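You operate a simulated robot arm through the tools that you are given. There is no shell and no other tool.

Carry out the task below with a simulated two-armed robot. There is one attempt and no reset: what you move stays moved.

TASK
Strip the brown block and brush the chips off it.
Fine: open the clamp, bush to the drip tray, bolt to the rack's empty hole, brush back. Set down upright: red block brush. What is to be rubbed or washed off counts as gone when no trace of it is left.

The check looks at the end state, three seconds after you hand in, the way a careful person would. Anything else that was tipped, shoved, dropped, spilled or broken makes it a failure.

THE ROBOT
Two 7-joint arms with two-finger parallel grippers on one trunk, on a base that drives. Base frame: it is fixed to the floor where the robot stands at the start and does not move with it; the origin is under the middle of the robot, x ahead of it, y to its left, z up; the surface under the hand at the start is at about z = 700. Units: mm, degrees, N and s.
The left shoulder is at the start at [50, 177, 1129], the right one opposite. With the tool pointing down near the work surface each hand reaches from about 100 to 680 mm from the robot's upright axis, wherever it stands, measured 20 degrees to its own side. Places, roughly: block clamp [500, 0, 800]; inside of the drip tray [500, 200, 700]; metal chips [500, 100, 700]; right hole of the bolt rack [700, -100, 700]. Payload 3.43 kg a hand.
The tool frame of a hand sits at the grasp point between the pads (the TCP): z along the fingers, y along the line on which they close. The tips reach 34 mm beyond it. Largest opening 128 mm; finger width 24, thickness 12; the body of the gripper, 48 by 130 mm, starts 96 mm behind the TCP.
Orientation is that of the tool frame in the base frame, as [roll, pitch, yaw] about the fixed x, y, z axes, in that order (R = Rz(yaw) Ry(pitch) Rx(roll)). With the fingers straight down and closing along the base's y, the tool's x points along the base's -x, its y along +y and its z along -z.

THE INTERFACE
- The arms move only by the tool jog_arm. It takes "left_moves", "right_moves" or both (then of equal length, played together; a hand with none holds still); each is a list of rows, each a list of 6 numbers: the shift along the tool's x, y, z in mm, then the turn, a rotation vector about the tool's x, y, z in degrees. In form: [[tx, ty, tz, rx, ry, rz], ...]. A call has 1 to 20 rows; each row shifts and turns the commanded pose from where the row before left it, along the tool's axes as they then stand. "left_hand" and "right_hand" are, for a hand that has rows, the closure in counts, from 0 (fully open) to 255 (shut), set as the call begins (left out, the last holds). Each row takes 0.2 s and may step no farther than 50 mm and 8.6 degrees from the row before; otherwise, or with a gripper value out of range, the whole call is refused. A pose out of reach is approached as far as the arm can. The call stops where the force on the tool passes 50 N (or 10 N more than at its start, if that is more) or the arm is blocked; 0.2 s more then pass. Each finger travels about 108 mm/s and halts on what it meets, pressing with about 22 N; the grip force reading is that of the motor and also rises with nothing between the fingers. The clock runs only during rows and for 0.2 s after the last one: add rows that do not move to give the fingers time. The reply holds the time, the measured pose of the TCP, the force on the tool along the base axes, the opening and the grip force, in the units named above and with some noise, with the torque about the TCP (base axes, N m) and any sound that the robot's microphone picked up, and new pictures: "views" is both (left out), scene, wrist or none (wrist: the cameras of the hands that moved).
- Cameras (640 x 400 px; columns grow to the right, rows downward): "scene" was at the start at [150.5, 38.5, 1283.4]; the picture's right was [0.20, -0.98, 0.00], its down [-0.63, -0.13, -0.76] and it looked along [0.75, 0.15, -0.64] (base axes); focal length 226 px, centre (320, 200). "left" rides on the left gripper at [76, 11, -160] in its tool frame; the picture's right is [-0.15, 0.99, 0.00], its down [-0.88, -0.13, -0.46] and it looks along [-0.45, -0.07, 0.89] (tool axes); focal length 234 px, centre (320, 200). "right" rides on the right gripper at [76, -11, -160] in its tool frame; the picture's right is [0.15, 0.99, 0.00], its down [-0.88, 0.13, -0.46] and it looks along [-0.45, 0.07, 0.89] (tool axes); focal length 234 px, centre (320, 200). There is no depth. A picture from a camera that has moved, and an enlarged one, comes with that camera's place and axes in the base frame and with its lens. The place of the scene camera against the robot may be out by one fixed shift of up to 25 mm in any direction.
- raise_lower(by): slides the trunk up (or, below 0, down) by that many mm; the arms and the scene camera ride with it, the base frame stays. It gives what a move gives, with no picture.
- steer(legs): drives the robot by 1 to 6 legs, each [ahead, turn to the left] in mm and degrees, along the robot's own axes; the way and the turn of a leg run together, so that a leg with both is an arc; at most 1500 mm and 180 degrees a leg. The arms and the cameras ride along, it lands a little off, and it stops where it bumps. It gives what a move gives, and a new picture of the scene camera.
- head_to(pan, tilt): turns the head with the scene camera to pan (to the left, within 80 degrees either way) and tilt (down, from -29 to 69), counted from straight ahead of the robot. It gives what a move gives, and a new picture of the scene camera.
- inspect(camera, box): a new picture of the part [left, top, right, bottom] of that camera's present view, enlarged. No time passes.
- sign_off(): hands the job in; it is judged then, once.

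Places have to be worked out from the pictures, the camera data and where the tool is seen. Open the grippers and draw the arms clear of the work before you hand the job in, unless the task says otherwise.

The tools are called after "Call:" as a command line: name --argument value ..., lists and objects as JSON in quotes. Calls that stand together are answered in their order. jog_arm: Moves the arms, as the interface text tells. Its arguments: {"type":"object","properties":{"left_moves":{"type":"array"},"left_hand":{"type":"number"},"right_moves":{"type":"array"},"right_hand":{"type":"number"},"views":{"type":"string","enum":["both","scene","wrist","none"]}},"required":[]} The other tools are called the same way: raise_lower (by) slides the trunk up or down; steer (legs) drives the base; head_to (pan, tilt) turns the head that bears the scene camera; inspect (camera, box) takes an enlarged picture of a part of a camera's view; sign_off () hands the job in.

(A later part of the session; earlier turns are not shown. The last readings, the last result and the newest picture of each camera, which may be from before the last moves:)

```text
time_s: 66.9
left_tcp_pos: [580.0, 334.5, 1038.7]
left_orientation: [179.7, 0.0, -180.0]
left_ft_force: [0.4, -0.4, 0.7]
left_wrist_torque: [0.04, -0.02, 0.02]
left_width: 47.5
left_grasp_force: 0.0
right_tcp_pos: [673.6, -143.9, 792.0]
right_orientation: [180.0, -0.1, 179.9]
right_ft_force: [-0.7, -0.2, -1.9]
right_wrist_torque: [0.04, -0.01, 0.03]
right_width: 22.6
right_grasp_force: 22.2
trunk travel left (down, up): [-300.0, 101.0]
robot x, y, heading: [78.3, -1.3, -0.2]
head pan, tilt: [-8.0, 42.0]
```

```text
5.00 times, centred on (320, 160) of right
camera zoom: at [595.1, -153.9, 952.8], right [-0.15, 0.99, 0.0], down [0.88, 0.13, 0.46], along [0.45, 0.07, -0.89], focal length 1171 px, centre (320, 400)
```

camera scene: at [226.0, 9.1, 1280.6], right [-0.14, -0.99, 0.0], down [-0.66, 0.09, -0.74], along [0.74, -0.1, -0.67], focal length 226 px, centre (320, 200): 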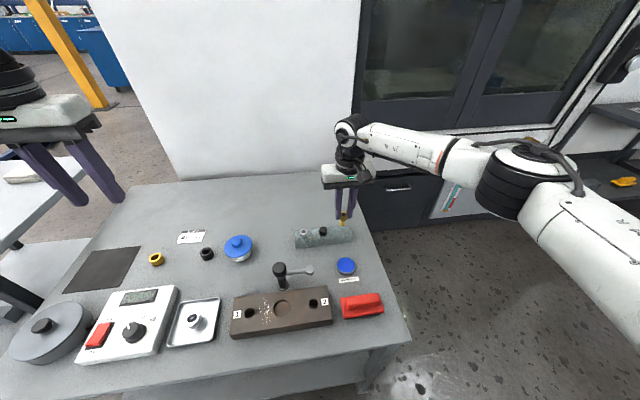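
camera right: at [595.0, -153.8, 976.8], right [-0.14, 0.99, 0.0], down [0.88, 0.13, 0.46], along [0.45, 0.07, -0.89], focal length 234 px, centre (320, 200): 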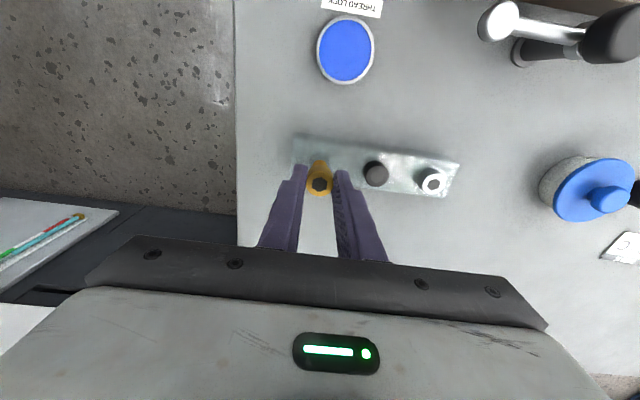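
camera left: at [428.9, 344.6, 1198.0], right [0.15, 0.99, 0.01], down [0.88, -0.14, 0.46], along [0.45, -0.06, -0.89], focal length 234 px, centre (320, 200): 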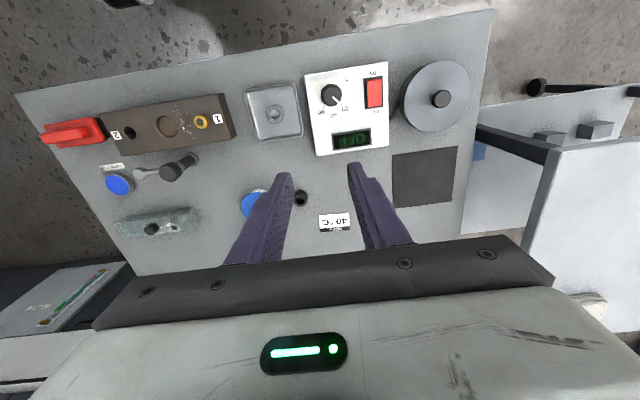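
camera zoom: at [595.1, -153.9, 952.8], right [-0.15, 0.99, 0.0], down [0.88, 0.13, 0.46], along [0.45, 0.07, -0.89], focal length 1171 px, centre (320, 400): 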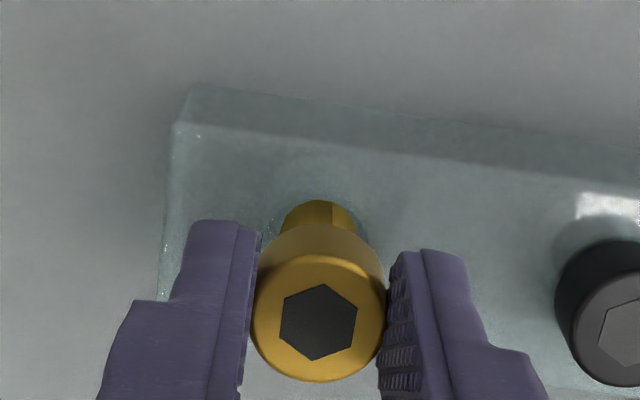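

The shank is entering the hole without force. I keep lowering until the head seats.

Call:
jog_arm --right_moves '[[0, 0, 4, 0, 0, 0], [0, 0, 4, 0, 0, 0], [0, 0, 3, 0, 0, 0]]' --views "none"

Call:
jog_arm --right_moves '[[0, 0, 2, 0, 0, 0]]' --views "none"

Call:
jog_arm --right_moves '[[0, 0, 2, 0, 0, 0]]' --views "none"

Call:
inspect --camera "scene" --box '[300, 200, 370, 250]'

```text
time_s: 67.7
left_tcp_pos: [579.7, 334.0, 1038.2]
left_orientation: [179.8, 0.2, 179.9]
left_ft_force: [-0.4, 0.5, -1.0]
left_wrist_torque: [0.0, 0.03, -0.01]
left_width: 47.9
left_grasp_force: 0.0
right_tcp_pos: [673.0, -145.5, 781.9]
right_orientation: [179.9, 0.0, 179.9]
right_ft_force: [-0.6, 0.3, -1.5]
right_wrist_torque: [-0.06, 0.0, -0.02]
right_width: 22.2
right_grasp_force: 22.0
trunk travel left (down, up): [-300.0, 101.0]
robot x, y, heading: [75.5, -0.1, 0.1]
head pan, tilt: [-8.0, 42.0]
```

```text
time_s: 68.1
left_tcp_pos: [581.2, 333.3, 1038.7]
left_orientation: [179.8, 0.1, 179.9]
left_ft_force: [-0.3, 0.5, 0.6]
left_wrist_torque: [-0.01, 0.0, -0.02]
left_width: 47.8
left_grasp_force: 0.1
right_tcp_pos: [671.2, -144.7, 777.9]
right_orientation: [180.0, 0.0, 179.7]
right_ft_force: [-0.5, -0.4, -0.2]
right_wrist_torque: [-0.02, 0.01, 0.03]
right_width: 22.6
right_grasp_force: 21.9
trunk travel left (down, up): [-300.0, 101.0]
robot x, y, heading: [75.9, -4.2, -0.2]
head pan, tilt: [-8.0, 42.0]
```

```text
time_s: 68.5
left_tcp_pos: [580.4, 333.4, 1038.1]
left_orientation: [179.8, 0.2, 179.9]
left_ft_force: [0.5, -0.1, 0.2]
left_wrist_torque: [0.01, -0.02, -0.01]
left_width: 48.0
left_grasp_force: 0.0
right_tcp_pos: [672.1, -144.5, 776.4]
right_orientation: [-179.9, 0.0, 180.0]
right_ft_force: [0.4, 0.3, -0.5]
right_wrist_torque: [0.03, 0.0, 0.02]
right_width: 22.5
right_grasp_force: 22.0
trunk travel left (down, up): [-300.0, 101.0]
robot x, y, heading: [76.6, -2.8, -0.2]
head pan, tilt: [-8.0, 42.0]
```

```text
8.00 times, centred on (335, 225) of scene
camera zoom: at [226.0, 9.1, 1280.6], right [-0.14, -0.99, 0.0], down [-0.66, 0.09, -0.74], along [0.74, -0.1, -0.67], focal length 1811 px, centre (200, 0)
```

zoom: 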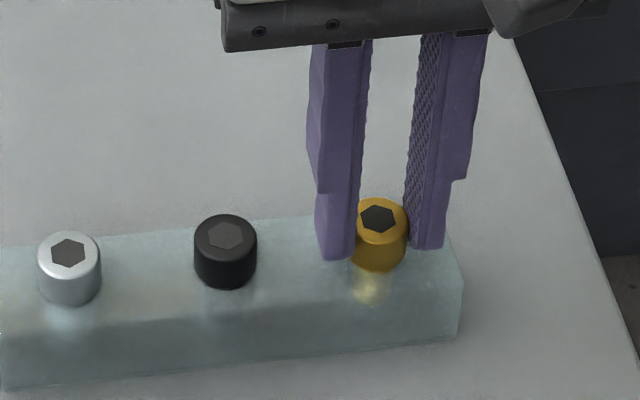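

The head is nearly down on the rack. I go on a millimetre or two until contact shows.

Call:
jog_arm --right_moves '[[0, 0, 1.5, 0, 0, 0]]' --views "none"

Call:
jog_arm --right_moves '[[0, 0, 1.5, 0, 0, 0]]' --views "none"

```text
time_s: 68.9
left_tcp_pos: [579.9, 331.9, 1037.5]
left_orientation: [179.6, 0.1, 179.8]
left_ft_force: [0.0, 0.6, 0.1]
left_wrist_torque: [-0.03, 0.01, 0.02]
left_width: 47.6
left_grasp_force: 0.1
right_tcp_pos: [673.0, -143.6, 776.3]
right_orientation: [180.0, 0.1, 180.0]
right_ft_force: [-0.8, -0.2, 2.4]
right_wrist_torque: [0.01, 0.04, 0.0]
right_width: 22.7
right_grasp_force: 21.7
trunk travel left (down, up): [-300.0, 101.0]
robot x, y, heading: [74.0, -1.1, 0.0]
head pan, tilt: [-8.0, 42.0]
```

```text
time_s: 69.3
left_tcp_pos: [579.2, 332.4, 1039.8]
left_orientation: [179.7, 0.2, 179.9]
left_ft_force: [-0.1, 1.3, 0.3]
left_wrist_torque: [0.02, 0.0, -0.03]
left_width: 47.8
left_grasp_force: 0.1
right_tcp_pos: [673.3, -145.1, 776.0]
right_orientation: [180.0, 0.2, 179.9]
right_ft_force: [-1.8, -1.4, 8.7]
right_wrist_torque: [-0.04, 0.17, 0.01]
right_width: 22.8
right_grasp_force: 22.3
trunk travel left (down, up): [-300.0, 101.0]
robot x, y, heading: [75.1, -2.4, -0.3]
head pan, tilt: [-8.0, 42.0]
```

The head has seated (about 9 N). I ease off and open partly so the finger stays clear of the black bolt, then rise.

Call:
jog_arm --right_moves '[[0, 0, -0.8, 0, 0, 0]]' --views "none"

Call:
jog_arm --right_moves '[[0, 0, 0, 0, 0, 0], [0, 0, 0, 0, 0, 0]]' --right_hand 172 --views "none"

Call:
jog_arm --right_moves '[[0, 0, -15, 0, 0, 0], [0, 0, -30, 0, 0, 0], [0, 0, -40, 0, 0, 0]]' --views "both"

Call:
inspect --camera "scene" --box '[290, 200, 370, 250]'

```text
time_s: 69.7
left_tcp_pos: [579.0, 333.3, 1039.1]
left_orientation: [179.6, 0.2, 179.9]
left_ft_force: [-0.9, -0.5, 0.5]
left_wrist_torque: [-0.02, 0.0, 0.04]
left_width: 47.8
left_grasp_force: 0.0
right_tcp_pos: [672.4, -143.9, 775.8]
right_orientation: [-180.0, 0.2, 179.9]
right_ft_force: [-0.9, -1.6, 10.2]
right_wrist_torque: [-0.09, 0.1, 0.02]
right_width: 22.5
right_grasp_force: 22.0
trunk travel left (down, up): [-300.0, 101.0]
robot x, y, heading: [77.1, -0.2, 0.2]
head pan, tilt: [-8.0, 42.0]
```

```text
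time_s: 70.3
left_tcp_pos: [581.1, 333.8, 1038.2]
left_orientation: [179.7, 0.1, 179.9]
left_ft_force: [0.0, 0.4, -0.2]
left_wrist_torque: [0.0, 0.04, 0.01]
left_width: 47.7
left_grasp_force: 0.0
right_tcp_pos: [673.2, -144.0, 774.3]
right_orientation: [-180.0, 0.0, 179.9]
right_ft_force: [-0.7, -0.6, 0.4]
right_wrist_torque: [0.01, 0.0, 0.01]
right_width: 41.5
right_grasp_force: 0.0
trunk travel left (down, up): [-300.0, 101.0]
robot x, y, heading: [75.9, -1.4, -0.1]
head pan, tilt: [-8.0, 42.0]
```

```text
time_s: 71.1
left_tcp_pos: [580.2, 333.4, 1038.7]
left_orientation: [179.7, 0.1, 179.8]
left_ft_force: [0.0, 0.6, -1.2]
left_wrist_torque: [-0.02, -0.01, 0.03]
left_width: 47.6
left_grasp_force: 0.0
right_tcp_pos: [670.9, -143.6, 860.4]
right_orientation: [179.9, -0.1, 179.9]
right_ft_force: [-0.2, 0.4, -1.0]
right_wrist_torque: [0.01, 0.0, -0.01]
right_width: 41.4
right_grasp_force: 0.1
trunk travel left (down, up): [-300.0, 101.0]
robot x, y, heading: [77.1, 2.1, -0.1]
head pan, tilt: [-8.0, 42.0]
camera scene: at [225.7, 9.2, 1280.6], right [-0.14, -0.99, 0.0], down [-0.66, 0.09, -0.74], along [0.74, -0.1, -0.67], focal length 226 px, centre (320, 200)
camera right: at [593.7, -152.5, 1021.2], right [-0.15, 0.99, 0.0], down [0.88, 0.13, 0.46], along [0.45, 0.07, -0.89], focal length 234 px, centre (320, 200)
```

scene: 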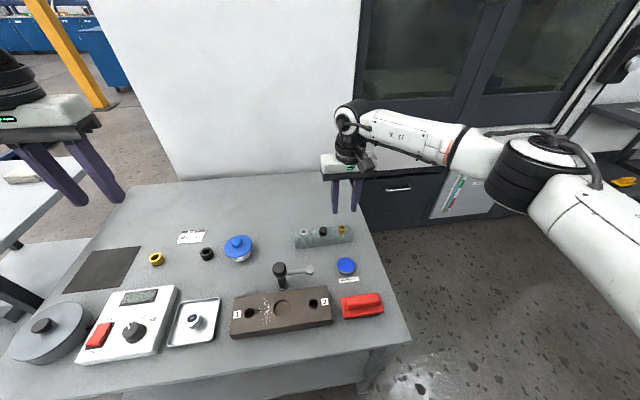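
right: 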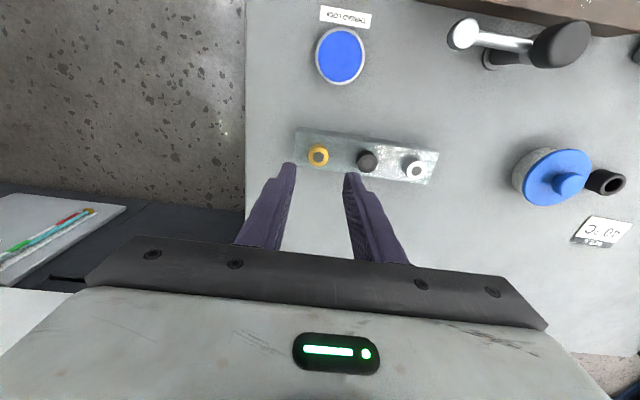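

```text
8.00 times, centred on (330, 225) of scene
camera zoom: at [225.7, 9.2, 1280.6], right [-0.14, -0.99, 0.0], down [-0.66, 0.09, -0.74], along [0.74, -0.1, -0.67], focal length 1811 px, centre (240, 0)
```

zoom: 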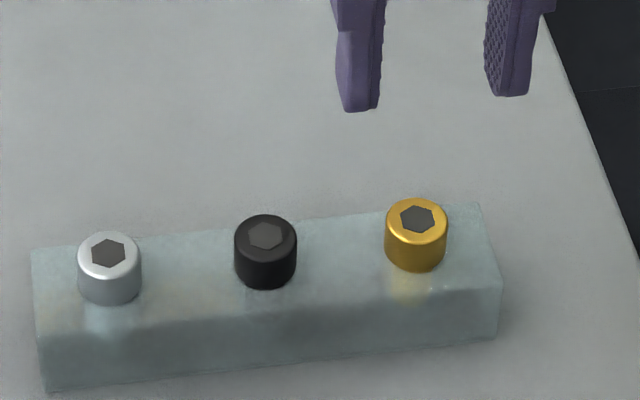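

The bolt is seated in the rack's third hole, level with its neighbours. Now the brush: I bring the right hand back over it for a close look.

Call:
jog_arm --right_moves '[[45, 0, -4, 0, 0, 0], [45, 0, -4, 0, 0, 0], [45, 0, -4, 0, 0, 0], [45, 0, -4, 0, 0, 0], [45, 0, -4, 0, 0, 0]]' --right_hand 40 --views "both"

Call:
inspect --camera "right" --box '[220, 110, 420, 220]'

Call:
inspect --camera "scene" --box '[320, 275, 400, 330]'

```text
time_s: 72.3
left_tcp_pos: [579.2, 332.6, 1039.7]
left_orientation: [179.6, 0.1, 179.8]
left_ft_force: [0.7, -0.7, 0.3]
left_wrist_torque: [0.05, 0.02, 0.0]
left_width: 47.7
left_grasp_force: 0.1
right_tcp_pos: [448.5, -144.0, 882.8]
right_orientation: [180.0, 0.2, 179.7]
right_ft_force: [-0.1, -0.5, 0.7]
right_wrist_torque: [-0.03, -0.01, -0.04]
right_width: 107.6
right_grasp_force: 0.0
trunk travel left (down, up): [-300.0, 101.0]
robot x, y, heading: [75.0, 0.1, -0.2]
head pan, tilt: [-8.0, 42.0]
camera scene: at [225.6, 9.0, 1280.7], right [-0.14, -0.99, 0.0], down [-0.66, 0.09, -0.74], along [0.74, -0.1, -0.67], focal length 226 px, centre (320, 200)
camera right: at [369.8, -153.8, 1043.1], right [-0.14, 0.99, 0.0], down [0.88, 0.13, 0.46], along [0.45, 0.07, -0.89], focal length 234 px, centre (320, 200)
```

scene: 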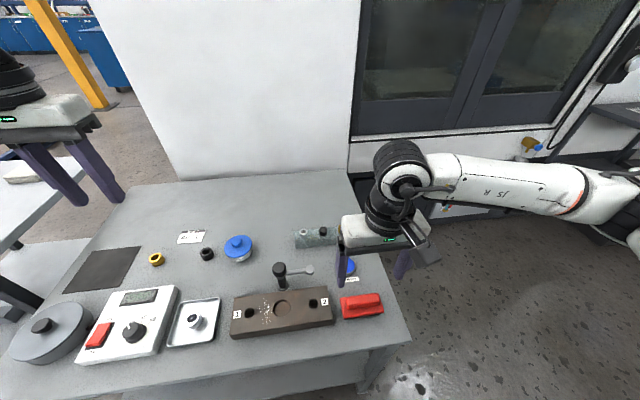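
right: 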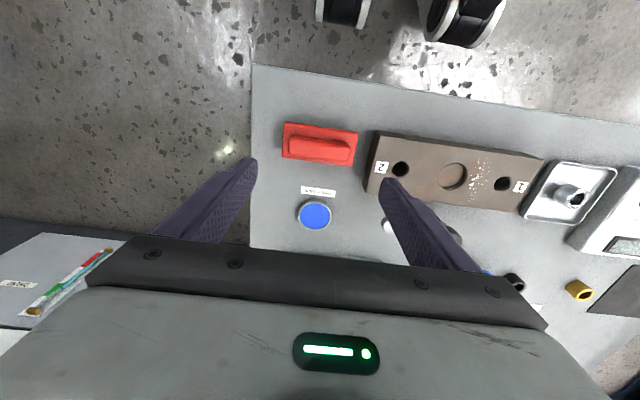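

```text
3.20 times, centred on (320, 165) of right
camera zoom: at [369.8, -153.8, 1043.1], right [-0.14, 0.99, 0.0], down [0.88, 0.13, 0.46], along [0.45, 0.07, -0.89], focal length 749 px, centre (320, 312)
```

zoom: 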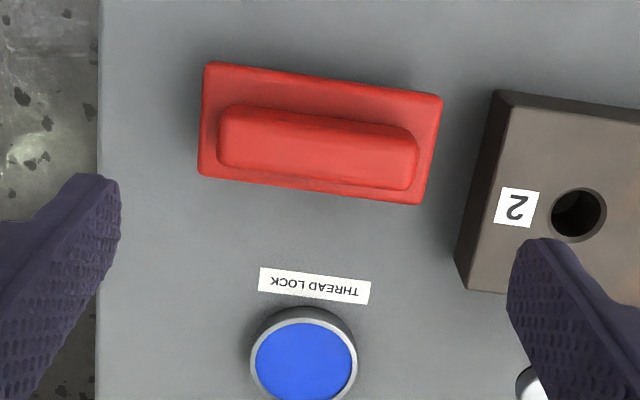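

```text
7.27 times, centred on (360, 302) of scene
camera zoom: at [225.6, 9.0, 1280.7], right [-0.14, -0.99, 0.0], down [-0.66, 0.09, -0.74], along [0.74, -0.1, -0.67], focal length 1647 px, centre (29, -546)
```

zoom: 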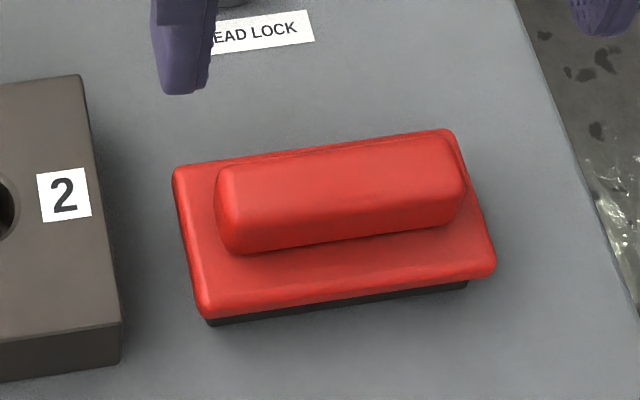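

The brush lies with its long side along y, centred near [450, -143.5]; its handle is about 79 mm long and 25 mm wide. I'll grip the handle across its width, so I turn the right hand by 90 degrees in the direction away from its wrist limit.

Call:
jog_arm --right_moves '[[0, 0, 0, 0, 0, -8], [0, 0, 0, 0, 0, -8], [0, 0, 0, 0, 0, -8], [0, 0, 0, 0, 0, -8], [0, 0, 0, 0, 0, -8]]' --right_hand 130 --views "scene"

```text
time_s: 73.5
left_tcp_pos: [578.5, 333.1, 1038.2]
left_orientation: [179.7, 0.1, 179.9]
left_ft_force: [0.0, 0.0, -0.6]
left_wrist_torque: [0.0, -0.03, -0.02]
left_width: 47.9
left_grasp_force: 0.2
right_tcp_pos: [447.9, -142.4, 881.3]
right_orientation: [-180.0, 0.0, -139.9]
right_ft_force: [-0.8, 0.1, 0.0]
right_wrist_torque: [0.01, -0.03, 0.02]
right_width: 62.6
right_grasp_force: 0.1
trunk travel left (down, up): [-300.0, 101.0]
robot x, y, heading: [76.9, -0.7, -0.1]
head pan, tilt: [-8.0, 42.0]
camera scene: at [225.9, 9.1, 1280.6], right [-0.14, -0.99, 0.0], down [-0.66, 0.09, -0.74], along [0.74, -0.1, -0.67], focal length 226 px, centre (320, 200)
```

scene: 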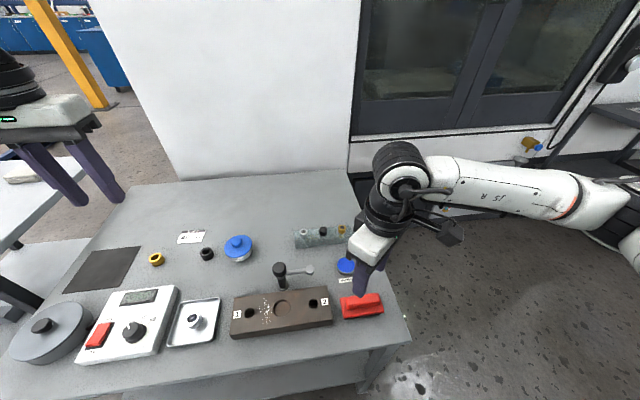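

The turn goes smoothly with the elbow staying put. I finish the 90 degrees.

Call:
jog_arm --right_moves '[[0, 0, 0, 0, 0, -8], [0, 0, 0, 0, 0, -8], [0, 0, 0, 0, 0, -8], [0, 0, 0, 0, 0, -8], [0, 0, 0, 0, 0, -8], [0, 0, 0, 0, 0, -8], [0, 0, 0, 0, 0, -2]]' --views "both"

Call:
inspect --camera "right" --box '[220, 90, 420, 215]'

```text
time_s: 75.1
left_tcp_pos: [579.4, 332.3, 1038.1]
left_orientation: [179.7, 0.0, 179.8]
left_ft_force: [-0.4, 0.2, -0.5]
left_wrist_torque: [-0.02, -0.01, 0.01]
left_width: 47.5
left_grasp_force: 0.1
right_tcp_pos: [447.1, -149.2, 879.4]
right_orientation: [-176.1, -1.3, -105.9]
right_ft_force: [-0.3, -1.0, 0.6]
right_wrist_torque: [-0.02, -0.01, 0.0]
right_width: 62.6
right_grasp_force: 0.1
right hand out of reach, approached as far as the arm can: row 4, 5, 6
trunk travel left (down, up): [-300.0, 101.0]
robot x, y, heading: [72.0, -1.6, -0.0]
head pan, tilt: [-8.0, 42.0]
camera scene: at [226.2, 8.9, 1280.5], right [-0.14, -0.99, 0.0], down [-0.66, 0.09, -0.74], along [0.74, -0.1, -0.67], focal length 226 px, centre (320, 200)
camera right: at [425.2, -217.4, 1041.4], right [-0.99, 0.13, -0.06], down [0.09, 0.9, 0.43], along [0.11, 0.42, -0.9], focal length 234 px, centre (320, 200)
```

scene: 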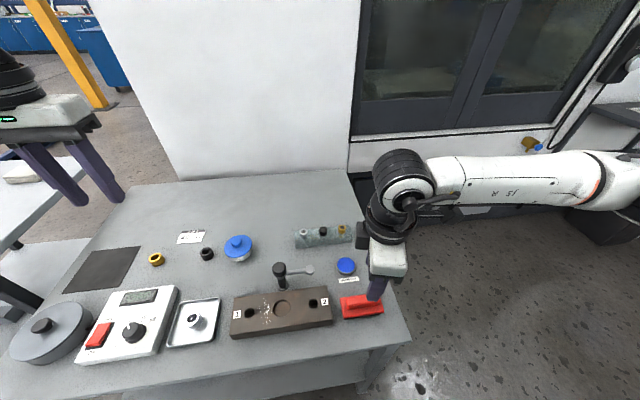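
right: 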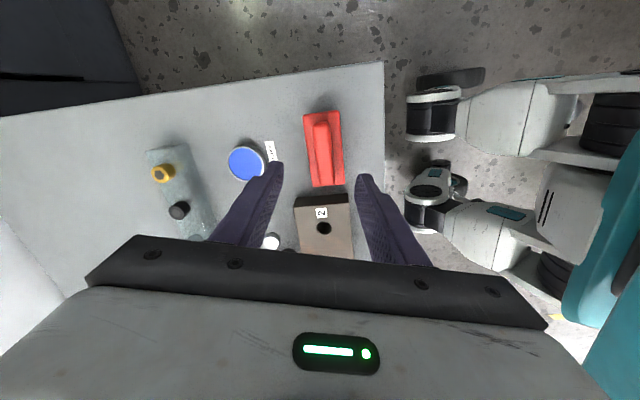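

```text
3.20 times, centred on (320, 152) of right
camera zoom: at [425.2, -217.4, 1041.4], right [-0.99, 0.13, -0.06], down [0.09, 0.9, 0.43], along [0.11, 0.42, -0.9], focal length 749 px, centre (320, 352)
```

zoom: 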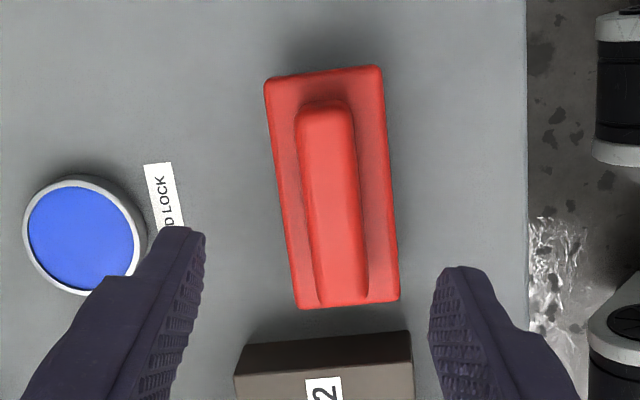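

The wrist cannot make the full quarter turn here, so I undo it before the elbow shifts. I'll grip the handle by its two ends instead with the normal heading.

Call:
jog_arm --right_moves '[[0, 0, 0, 0, 0, 8.23], [0, 0, 0, 0, 0, 8.23], [0, 0, 0, 0, 0, 8.23], [0, 0, 0, 0, 0, 8.23], [0, 0, 0, 0, 0, 8.23], [0, 0, 0, 0, 0, 8.23], [0, 0, 0, 0, 0, 8.23], [0, 0, 0, 0, 0, 8.23], [0, 0, 0, 0, 0, 8.23], [0, 0, 0, -2.31, 3.39, 0], [-2.9, 5.7, 0, 0, 0, 0]]' --right_hand 20 --views "both"

Call:
inspect --camera "right" --box '[220, 110, 420, 220]'

```text
time_s: 77.5
left_tcp_pos: [580.4, 332.7, 1038.4]
left_orientation: [179.7, 0.1, 179.8]
left_ft_force: [0.4, 0.8, 1.3]
left_wrist_torque: [-0.01, -0.01, -0.02]
left_width: 47.7
left_grasp_force: 0.2
right_tcp_pos: [448.7, -142.6, 878.5]
right_orientation: [179.9, 0.1, -179.9]
right_ft_force: [0.3, 0.2, -0.8]
right_wrist_torque: [0.02, -0.01, 0.01]
right_width: 118.0
right_grasp_force: 0.0
trunk travel left (down, up): [-300.0, 101.0]
robot x, y, heading: [73.8, -3.6, -0.1]
head pan, tilt: [-8.0, 42.0]
camera scene: at [226.0, 9.3, 1280.6], right [-0.14, -0.99, 0.0], down [-0.66, 0.09, -0.74], along [0.74, -0.1, -0.67], focal length 226 px, centre (320, 200)
camera right: at [371.6, -152.9, 1039.6], right [-0.15, 0.99, 0.0], down [0.88, 0.13, 0.46], along [0.45, 0.07, -0.89], focal length 234 px, centre (320, 200)
```

scene: 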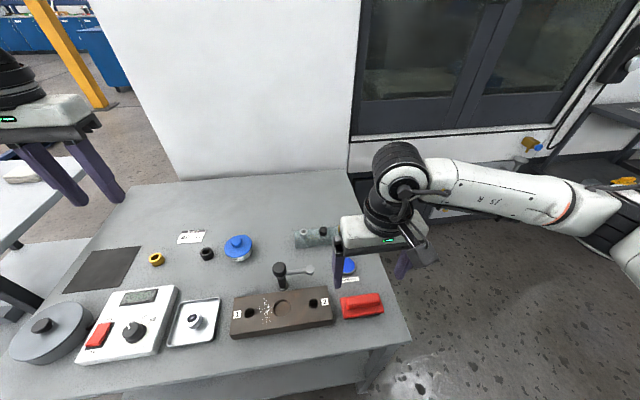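
right: 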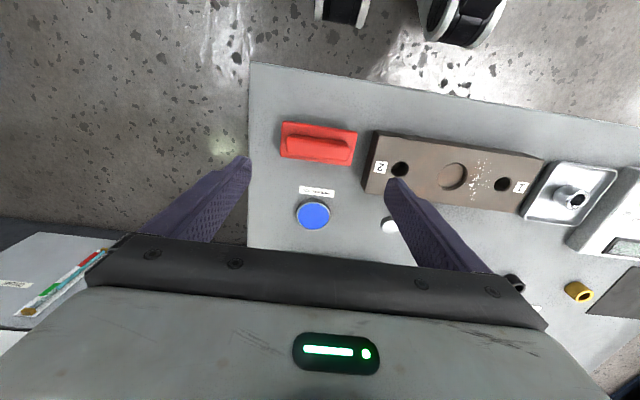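

```text
3.20 times, centred on (320, 165) of right
camera zoom: at [371.6, -152.9, 1039.6], right [-0.15, 0.99, 0.0], down [0.88, 0.13, 0.46], along [0.45, 0.07, -0.89], focal length 749 px, centre (320, 312)
```

zoom: 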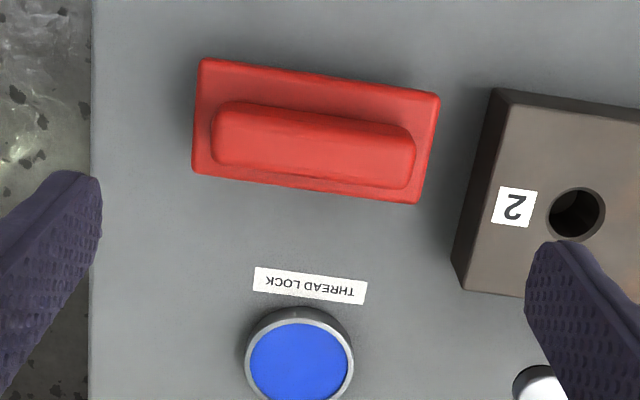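

The brush is about 2 mm to the right of the hand's axis. I set the opening to about 95 mm (handle about 79, block end 26 mm away) and descend toward the handle.

Call:
jog_arm --right_moves '[[-1.5, -2, 0, 0, 0, 0], [0, 0, 40, 0, 0, 0], [0, 0, 40, 0, 0, 0], [0, 0, 24, 0, 0, 0], [0, 0, 0, 0, 0, 0]]' --right_hand 66 --views "both"

Call:
inspect --camera "right" --box '[220, 110, 420, 220]'

Call:
inspect --camera "scene" --box '[320, 260, 410, 330]'

```text
time_s: 78.7
left_tcp_pos: [578.9, 333.1, 1037.8]
left_orientation: [179.7, 0.1, 179.8]
left_ft_force: [-0.3, 0.0, 0.1]
left_wrist_torque: [0.0, -0.02, 0.02]
left_width: 47.6
left_grasp_force: 0.1
right_tcp_pos: [448.8, -143.1, 775.5]
right_orientation: [180.0, 0.1, -179.7]
right_ft_force: [0.4, 0.4, -1.0]
right_wrist_torque: [0.01, 0.03, -0.01]
right_width: 94.8
right_grasp_force: 0.0
trunk travel left (down, up): [-300.0, 101.0]
robot x, y, heading: [76.1, -0.9, -0.1]
head pan, tilt: [-8.0, 42.0]
camera scene: at [225.9, 9.1, 1280.6], right [-0.14, -0.99, 0.0], down [-0.66, 0.09, -0.74], along [0.74, -0.1, -0.67], focal length 226 px, centre (320, 200)
camera right: at [371.9, -154.1, 937.2], right [-0.15, 0.99, 0.0], down [0.88, 0.13, 0.46], along [0.45, 0.07, -0.89], focal length 234 px, centre (320, 200)
```

scene: 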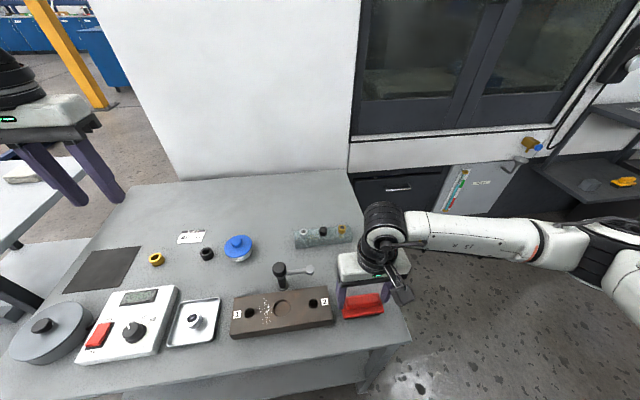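
right: 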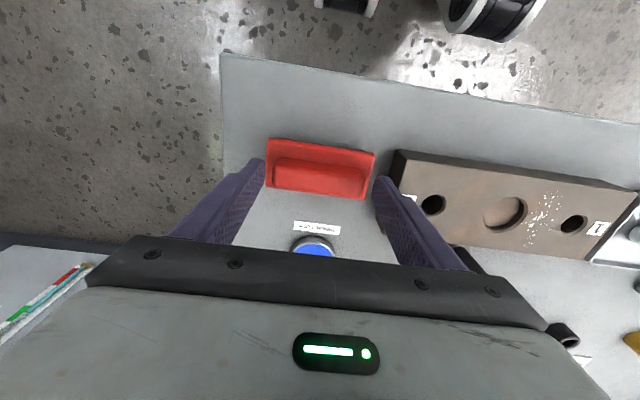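

```text
3.20 times, centred on (320, 165) of right
camera zoom: at [371.9, -154.1, 937.2], right [-0.15, 0.99, 0.0], down [0.88, 0.13, 0.46], along [0.45, 0.07, -0.89], focal length 749 px, centre (320, 312)
```

zoom: 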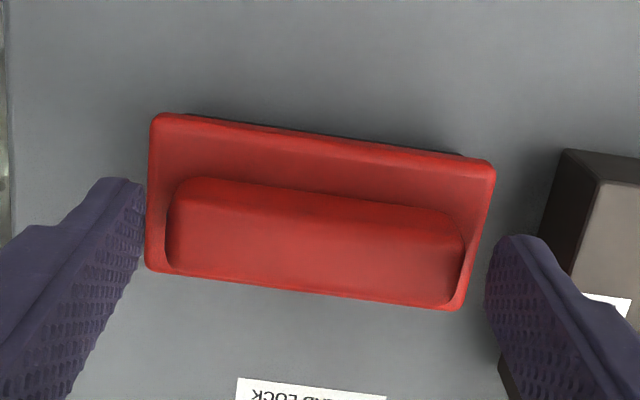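

```text
5.71 times, centred on (365, 295) of scene
camera zoom: at [225.9, 9.1, 1280.6], right [-0.14, -0.99, 0.0], down [-0.66, 0.09, -0.74], along [0.74, -0.1, -0.67], focal length 1294 px, centre (63, -343)
```

zoom: 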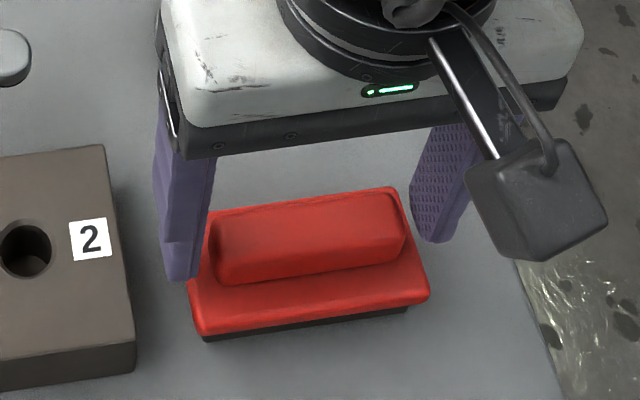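

Plate top comes out near z 719 and handle top near 742. I lower so the fingertips stop at about z 724, then close on the handle's ends.

Call:
jog_arm --right_moves '[[0, 0, 10, 0, 0, 0], [0, 0, 5, 0, 0, 0], [0, 0, 2.5, 0, 0, 0]]' --views "none"

Call:
inspect --camera "scene" --box '[320, 260, 410, 330]'

Call:
inspect --camera "right" --box '[220, 110, 420, 220]'

```text
time_s: 79.5
left_tcp_pos: [577.7, 334.1, 1040.1]
left_orientation: [179.8, 0.3, 179.9]
left_ft_force: [-0.7, 0.3, 0.1]
left_wrist_torque: [-0.01, 0.02, 0.01]
left_width: 47.6
left_grasp_force: 0.0
right_tcp_pos: [447.9, -143.7, 763.4]
right_orientation: [179.8, 0.5, -179.8]
right_ft_force: [-7.1, -6.0, 46.9]
right_wrist_torque: [-1.21, 0.52, -0.08]
right_width: 95.4
right_grasp_force: 0.5
trunk travel left (down, up): [-300.0, 101.0]
robot x, y, heading: [75.1, 0.1, -0.2]
head pan, tilt: [-8.0, 42.0]
```

```text
5.71 times, centred on (365, 295) of scene
camera zoom: at [222.4, 9.9, 1282.0], right [-0.14, -0.99, 0.0], down [-0.66, 0.09, -0.75], along [0.74, -0.11, -0.67], focal length 1294 px, centre (63, -343)
```

zoom: 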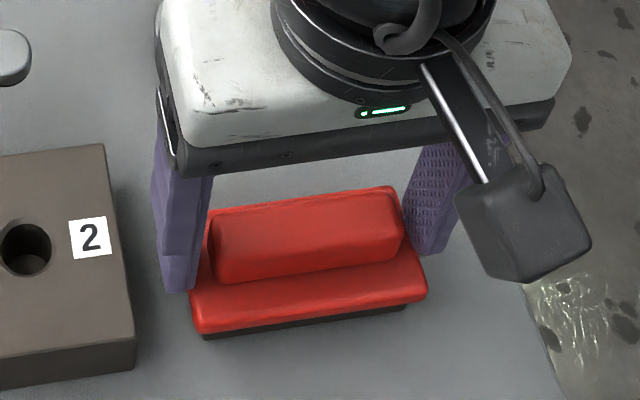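

```text
3.20 times, centred on (320, 165) of right
camera zoom: at [370.7, -154.6, 923.0], right [-0.15, 0.99, 0.0], down [0.88, 0.13, 0.46], along [0.46, 0.07, -0.89], focal length 749 px, centre (320, 312)
```

zoom: 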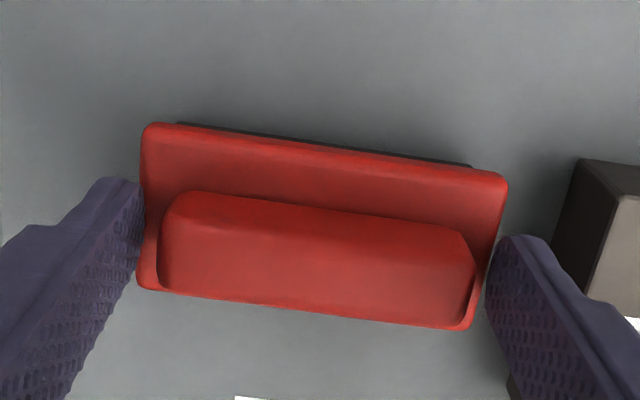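

The fingertips already touch the plate (47 N), so its top is near z 729. I back off 6 mm and close on the handle's ends there.

Call:
jog_arm --right_moves '[[0, 0, -6, 0, 0, 0], [0, 0, 0, 0, 0, 0]]' --views "wrist"

```text
time_s: 80.1
left_tcp_pos: [579.5, 332.9, 1038.6]
left_orientation: [179.8, 0.2, 179.9]
left_ft_force: [-0.1, 0.6, -0.2]
left_wrist_torque: [0.01, -0.01, -0.01]
left_width: 47.9
left_grasp_force: 0.1
right_tcp_pos: [448.1, -143.6, 762.9]
right_orientation: [179.9, 0.0, -179.8]
right_ft_force: [2.4, 1.1, 12.1]
right_wrist_torque: [-0.39, -0.06, 0.1]
right_width: 95.0
right_grasp_force: 0.4
trunk travel left (down, up): [-300.0, 101.0]
robot x, y, heading: [77.8, -2.1, -0.0]
head pan, tilt: [-8.0, 42.0]
camera right: at [372.2, -154.4, 923.8], right [-0.15, 0.99, 0.0], down [0.88, 0.13, 0.46], along [0.45, 0.07, -0.89], focal length 234 px, centre (320, 200)
```

right: 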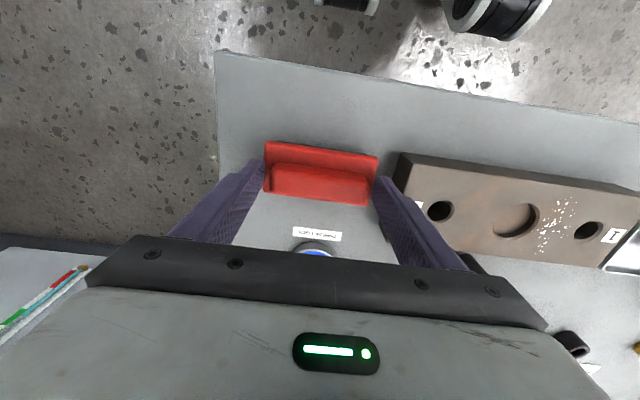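

There is still 12 N of contact. I raise 3 mm more so the tips just clear the plate.

Call:
jog_arm --right_moves '[[0, 0, -3, 0, 0, 0], [0, 0, 0, 0, 0, 0]]' --views "none"

Call:
inspect --camera "right" --box '[220, 110, 420, 220]'

```text
time_s: 80.7
left_tcp_pos: [579.6, 333.0, 1038.1]
left_orientation: [179.7, 0.1, 179.8]
left_ft_force: [-0.1, 0.2, -1.0]
left_wrist_torque: [-0.01, -0.02, 0.01]
left_width: 47.7
left_grasp_force: 0.1
right_tcp_pos: [450.3, -145.5, 765.4]
right_orientation: [179.8, 0.1, -179.9]
right_ft_force: [0.6, -0.9, -0.1]
right_wrist_torque: [-0.04, 0.01, 0.01]
right_width: 95.0
right_grasp_force: 0.0
trunk travel left (down, up): [-300.0, 101.0]
robot x, y, heading: [75.2, -2.1, -0.2]
head pan, tilt: [-8.0, 42.0]
```

```text
3.20 times, centred on (320, 165) of right
camera zoom: at [372.7, -155.1, 926.9], right [-0.15, 0.99, 0.0], down [0.88, 0.13, 0.46], along [0.45, 0.07, -0.89], focal length 749 px, centre (320, 312)
```

zoom: 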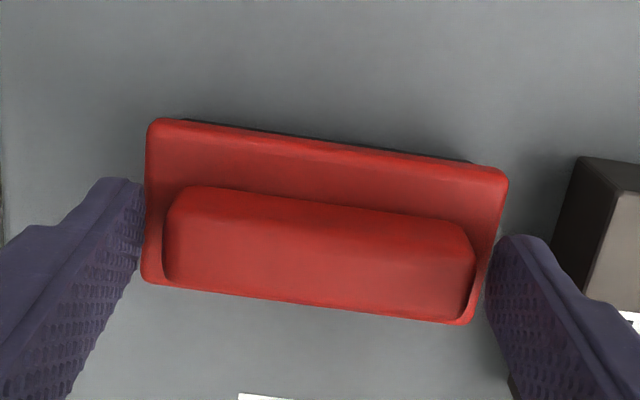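

Contact is gone with the tips just above the plate. I close on the handle.

Call:
jog_arm --right_moves '[[0, 0, 0, 0, 0, 0], [0, 0, 0, 0, 0, 0], [0, 0, 0, 0, 0, 0]]' --right_hand 255 --views "both"

Call:
inspect --camera "right" --box '[220, 110, 420, 220]'

Call:
inspect --camera "scene" --box '[320, 260, 410, 330]'

```text
time_s: 81.5
left_tcp_pos: [580.7, 333.2, 1038.2]
left_orientation: [179.7, 0.1, 179.9]
left_ft_force: [0.3, -0.6, -0.4]
left_wrist_torque: [0.0, 0.01, 0.05]
left_width: 47.6
left_grasp_force: 0.0
right_tcp_pos: [450.7, -145.4, 766.3]
right_orientation: [179.8, 0.0, -179.7]
right_ft_force: [0.6, 0.0, -0.1]
right_wrist_torque: [0.01, 0.0, -0.04]
right_width: 79.5
right_grasp_force: 21.8
trunk travel left (down, up): [-300.0, 101.0]
robot x, y, heading: [76.3, -1.4, -0.2]
head pan, tilt: [-8.0, 42.0]
camera scene: at [226.0, 9.1, 1280.6], right [-0.14, -0.99, 0.0], down [-0.66, 0.09, -0.74], along [0.74, -0.1, -0.67], focal length 226 px, centre (320, 200)
camera right: at [372.9, -154.9, 927.4], right [-0.15, 0.99, 0.0], down [0.88, 0.13, 0.46], along [0.45, 0.07, -0.89], focal length 234 px, centre (320, 200)
```

scene: 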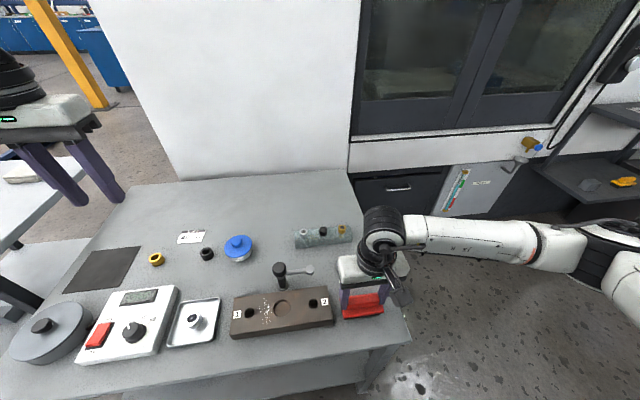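
right: 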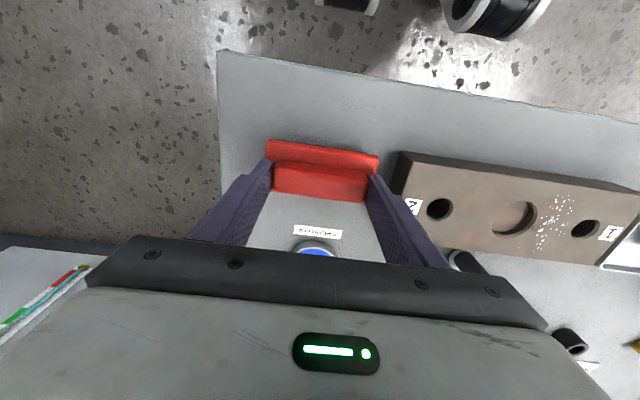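

```text
3.20 times, centred on (320, 165) of right
camera zoom: at [372.9, -154.9, 927.4], right [-0.15, 0.99, 0.0], down [0.88, 0.13, 0.46], along [0.45, 0.07, -0.89], focal length 749 px, centre (320, 312)
```

zoom: 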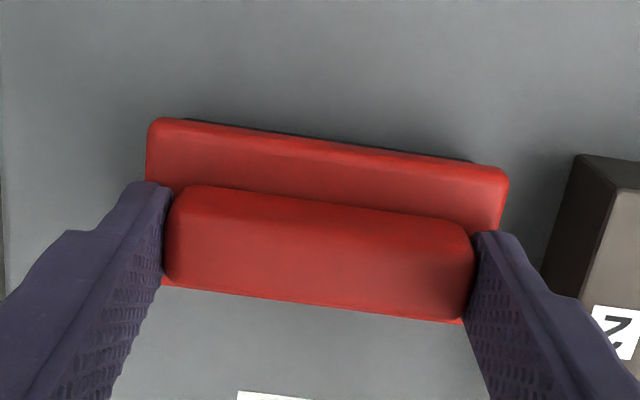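

```text
5.71 times, centred on (365, 295) of scene
camera zoom: at [226.0, 9.1, 1280.6], right [-0.14, -0.99, 0.0], down [-0.66, 0.09, -0.74], along [0.74, -0.1, -0.67], focal length 1294 px, centre (63, -343)
```

zoom: 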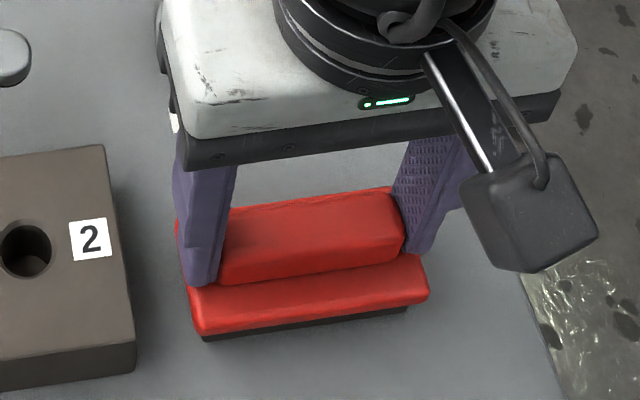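

The handle is held at 79.5 mm (TCP about [450, -144.7, 766] with the brush on the table). I lift it gently and check that it stays level.

Call:
jog_arm --right_moves '[[0, 0, 0, 0, 0, 0], [0, 0, -5, 0, 0, 0], [0, 0, -10, 0, 0, 0], [0, 0, -15, 0, 0, 0]]' --views "none"

Call:
inspect --camera "scene" --box '[320, 250, 410, 330]'

Call:
inspect --camera "right" --box '[220, 110, 420, 220]'

```text
time_s: 82.5
left_tcp_pos: [580.7, 332.7, 1038.4]
left_orientation: [179.8, 0.1, 179.9]
left_ft_force: [-0.1, 0.0, -0.5]
left_wrist_torque: [0.04, -0.02, -0.01]
left_width: 47.7
left_grasp_force: 0.0
right_tcp_pos: [449.1, -145.6, 796.7]
right_orientation: [179.8, 0.1, -179.9]
right_ft_force: [-0.2, 0.1, -1.9]
right_wrist_torque: [0.03, -0.01, 0.01]
right_width: 79.2
right_grasp_force: 22.5
trunk travel left (down, up): [-300.0, 101.0]
robot x, y, heading: [76.8, -2.5, 0.1]
head pan, tilt: [-8.0, 42.0]
```

```text
5.00 times, centred on (365, 290) of scene
camera zoom: at [225.9, 9.2, 1280.6], right [-0.14, -0.99, 0.0], down [-0.66, 0.09, -0.74], along [0.74, -0.1, -0.67], focal length 1132 px, centre (95, -250)
```

zoom: 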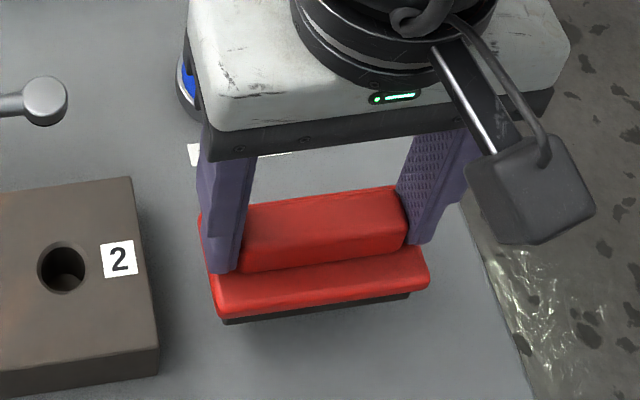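

```text
3.20 times, centred on (320, 165) of right
camera zoom: at [372.2, -155.5, 957.3], right [-0.15, 0.99, 0.0], down [0.88, 0.13, 0.46], along [0.45, 0.07, -0.89], focal length 749 px, centre (320, 312)
```

zoom: 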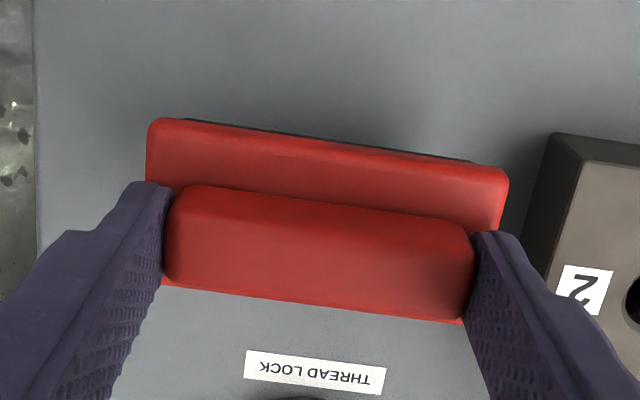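

The brush is up and level. I carry it over the block, above the chips at about [440, 92], staying clear of the clamp knob.

Call:
jog_arm --right_moves '[[0, 0, -25, 0, 0, 0], [0, 0, -28, 0, 0, 0], [2, 47.3, 0, 0, 0, 0], [2, 47.3, 0, 0, 0, 0], [2, 47.3, 0, 0, 0, 0], [2, 47.3, 0, 0, 0, 0], [2, 47.3, 0, 0, 0, 0]]' --views "both"

Call:
inspect --camera "right" --box '[200, 90, 440, 225]'

Call:
inspect --camera "scene" --box '[220, 230, 350, 330]'

```text
time_s: 84.1
left_tcp_pos: [579.5, 333.0, 1038.5]
left_orientation: [179.7, 0.0, 179.9]
left_ft_force: [0.2, -0.4, -0.2]
left_wrist_torque: [-0.03, -0.02, 0.02]
left_width: 47.5
left_grasp_force: 0.0
right_tcp_pos: [440.2, 90.6, 848.3]
right_orientation: [180.0, 0.1, -179.9]
right_ft_force: [-0.1, 0.5, -0.1]
right_wrist_torque: [-0.02, 0.0, 0.0]
right_width: 79.2
right_grasp_force: 21.6
trunk travel left (down, up): [-300.0, 101.0]
robot x, y, heading: [76.0, -1.7, 0.1]
head pan, tilt: [-8.0, 42.0]
camera scene: at [225.9, 9.8, 1280.6], right [-0.14, -0.99, 0.0], down [-0.66, 0.09, -0.74], along [0.74, -0.1, -0.67], focal length 226 px, centre (320, 200)
camera right: at [362.6, 81.7, 1009.8], right [-0.15, 0.99, 0.0], down [0.88, 0.13, 0.46], along [0.45, 0.07, -0.89], focal length 234 px, centre (320, 200)
```

scene: 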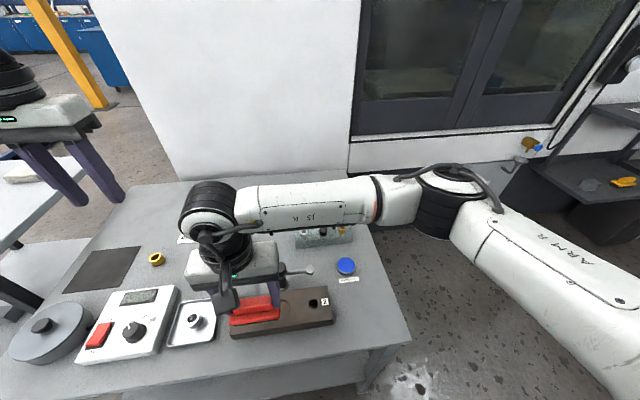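
right: 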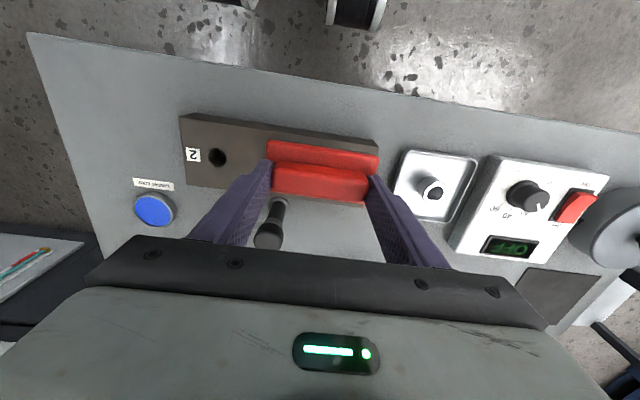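

```text
2.67 times, centred on (320, 158) of right
camera zoom: at [362.6, 81.7, 1009.8], right [-0.15, 0.99, 0.0], down [0.88, 0.13, 0.46], along [0.45, 0.07, -0.89], focal length 624 px, centre (320, 313)
```

zoom: 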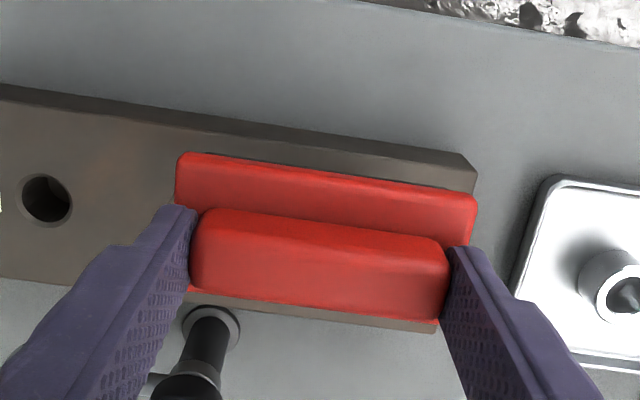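

```text
4.00 times, centred on (285, 280) of scene
camera zoom: at [225.9, 9.8, 1280.6], right [-0.14, -0.99, 0.0], down [-0.66, 0.09, -0.74], along [0.74, -0.1, -0.67], focal length 906 px, centre (460, -120)
```

zoom: 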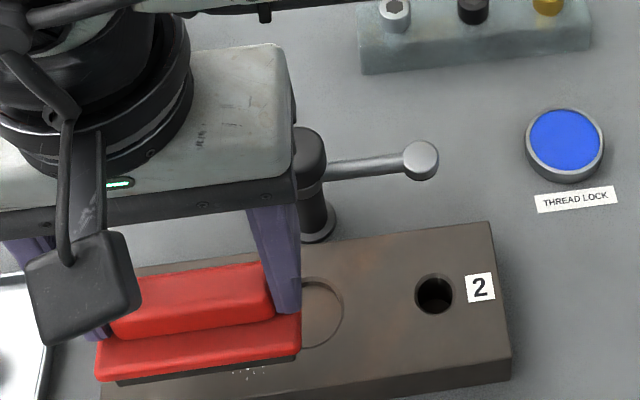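

I lower the brush onto the block's front part in steps until it touches.

Call:
jog_arm --right_moves '[[0, 0, 20, 0, 0, 0], [0, 0, 15, 0, 0, 0], [0, 0, 5, 0, 0, 0]]' --views "none"

Call:
jog_arm --right_moves '[[0, 0, 2, 0, 0, 0]]' --views "none"

Call:
jog_arm --right_moves '[[0, 0, 2, 0, 0, 0]]' --views "none"

```text
time_s: 84.9
left_tcp_pos: [579.6, 332.2, 1037.9]
left_orientation: [179.8, 0.1, 179.9]
left_ft_force: [0.4, 0.8, 0.2]
left_wrist_torque: [0.01, -0.01, -0.01]
left_width: 47.8
left_grasp_force: 0.0
right_tcp_pos: [438.6, 90.2, 808.0]
right_orientation: [179.9, -0.1, -179.8]
right_ft_force: [-0.4, -1.0, -2.0]
right_wrist_torque: [-0.01, -0.04, -0.03]
right_width: 79.7
right_grasp_force: 22.1
trunk travel left (down, up): [-300.0, 101.0]
robot x, y, heading: [77.1, 0.8, -0.2]
head pan, tilt: [-8.0, 42.0]
```

```text
time_s: 85.3
left_tcp_pos: [580.8, 333.9, 1038.5]
left_orientation: [179.6, 0.1, 179.9]
left_ft_force: [-0.1, -0.1, 0.3]
left_wrist_torque: [-0.02, -0.02, 0.0]
left_width: 48.0
left_grasp_force: 0.1
right_tcp_pos: [440.4, 90.6, 807.9]
right_orientation: [179.9, 0.0, -179.8]
right_ft_force: [0.3, 0.3, -1.1]
right_wrist_torque: [-0.01, -0.01, 0.02]
right_width: 79.7
right_grasp_force: 22.0
trunk travel left (down, up): [-300.0, 101.0]
robot x, y, heading: [76.8, -1.2, -0.1]
head pan, tilt: [-8.0, 42.0]
```

```text
time_s: 85.7
left_tcp_pos: [580.1, 332.8, 1038.0]
left_orientation: [179.7, 0.1, 180.0]
left_ft_force: [-0.1, 0.4, 0.3]
left_wrist_torque: [0.0, -0.02, 0.02]
left_width: 47.6
left_grasp_force: 0.0
right_tcp_pos: [439.0, 91.2, 805.7]
right_orientation: [179.9, 0.1, -179.7]
right_ft_force: [0.2, -0.2, -1.2]
right_wrist_torque: [0.02, -0.01, -0.01]
right_width: 79.4
right_grasp_force: 22.0
trunk travel left (down, up): [-300.0, 101.0]
robot x, y, heading: [77.6, 2.5, -0.1]
head pan, tilt: [-8.0, 42.0]
```

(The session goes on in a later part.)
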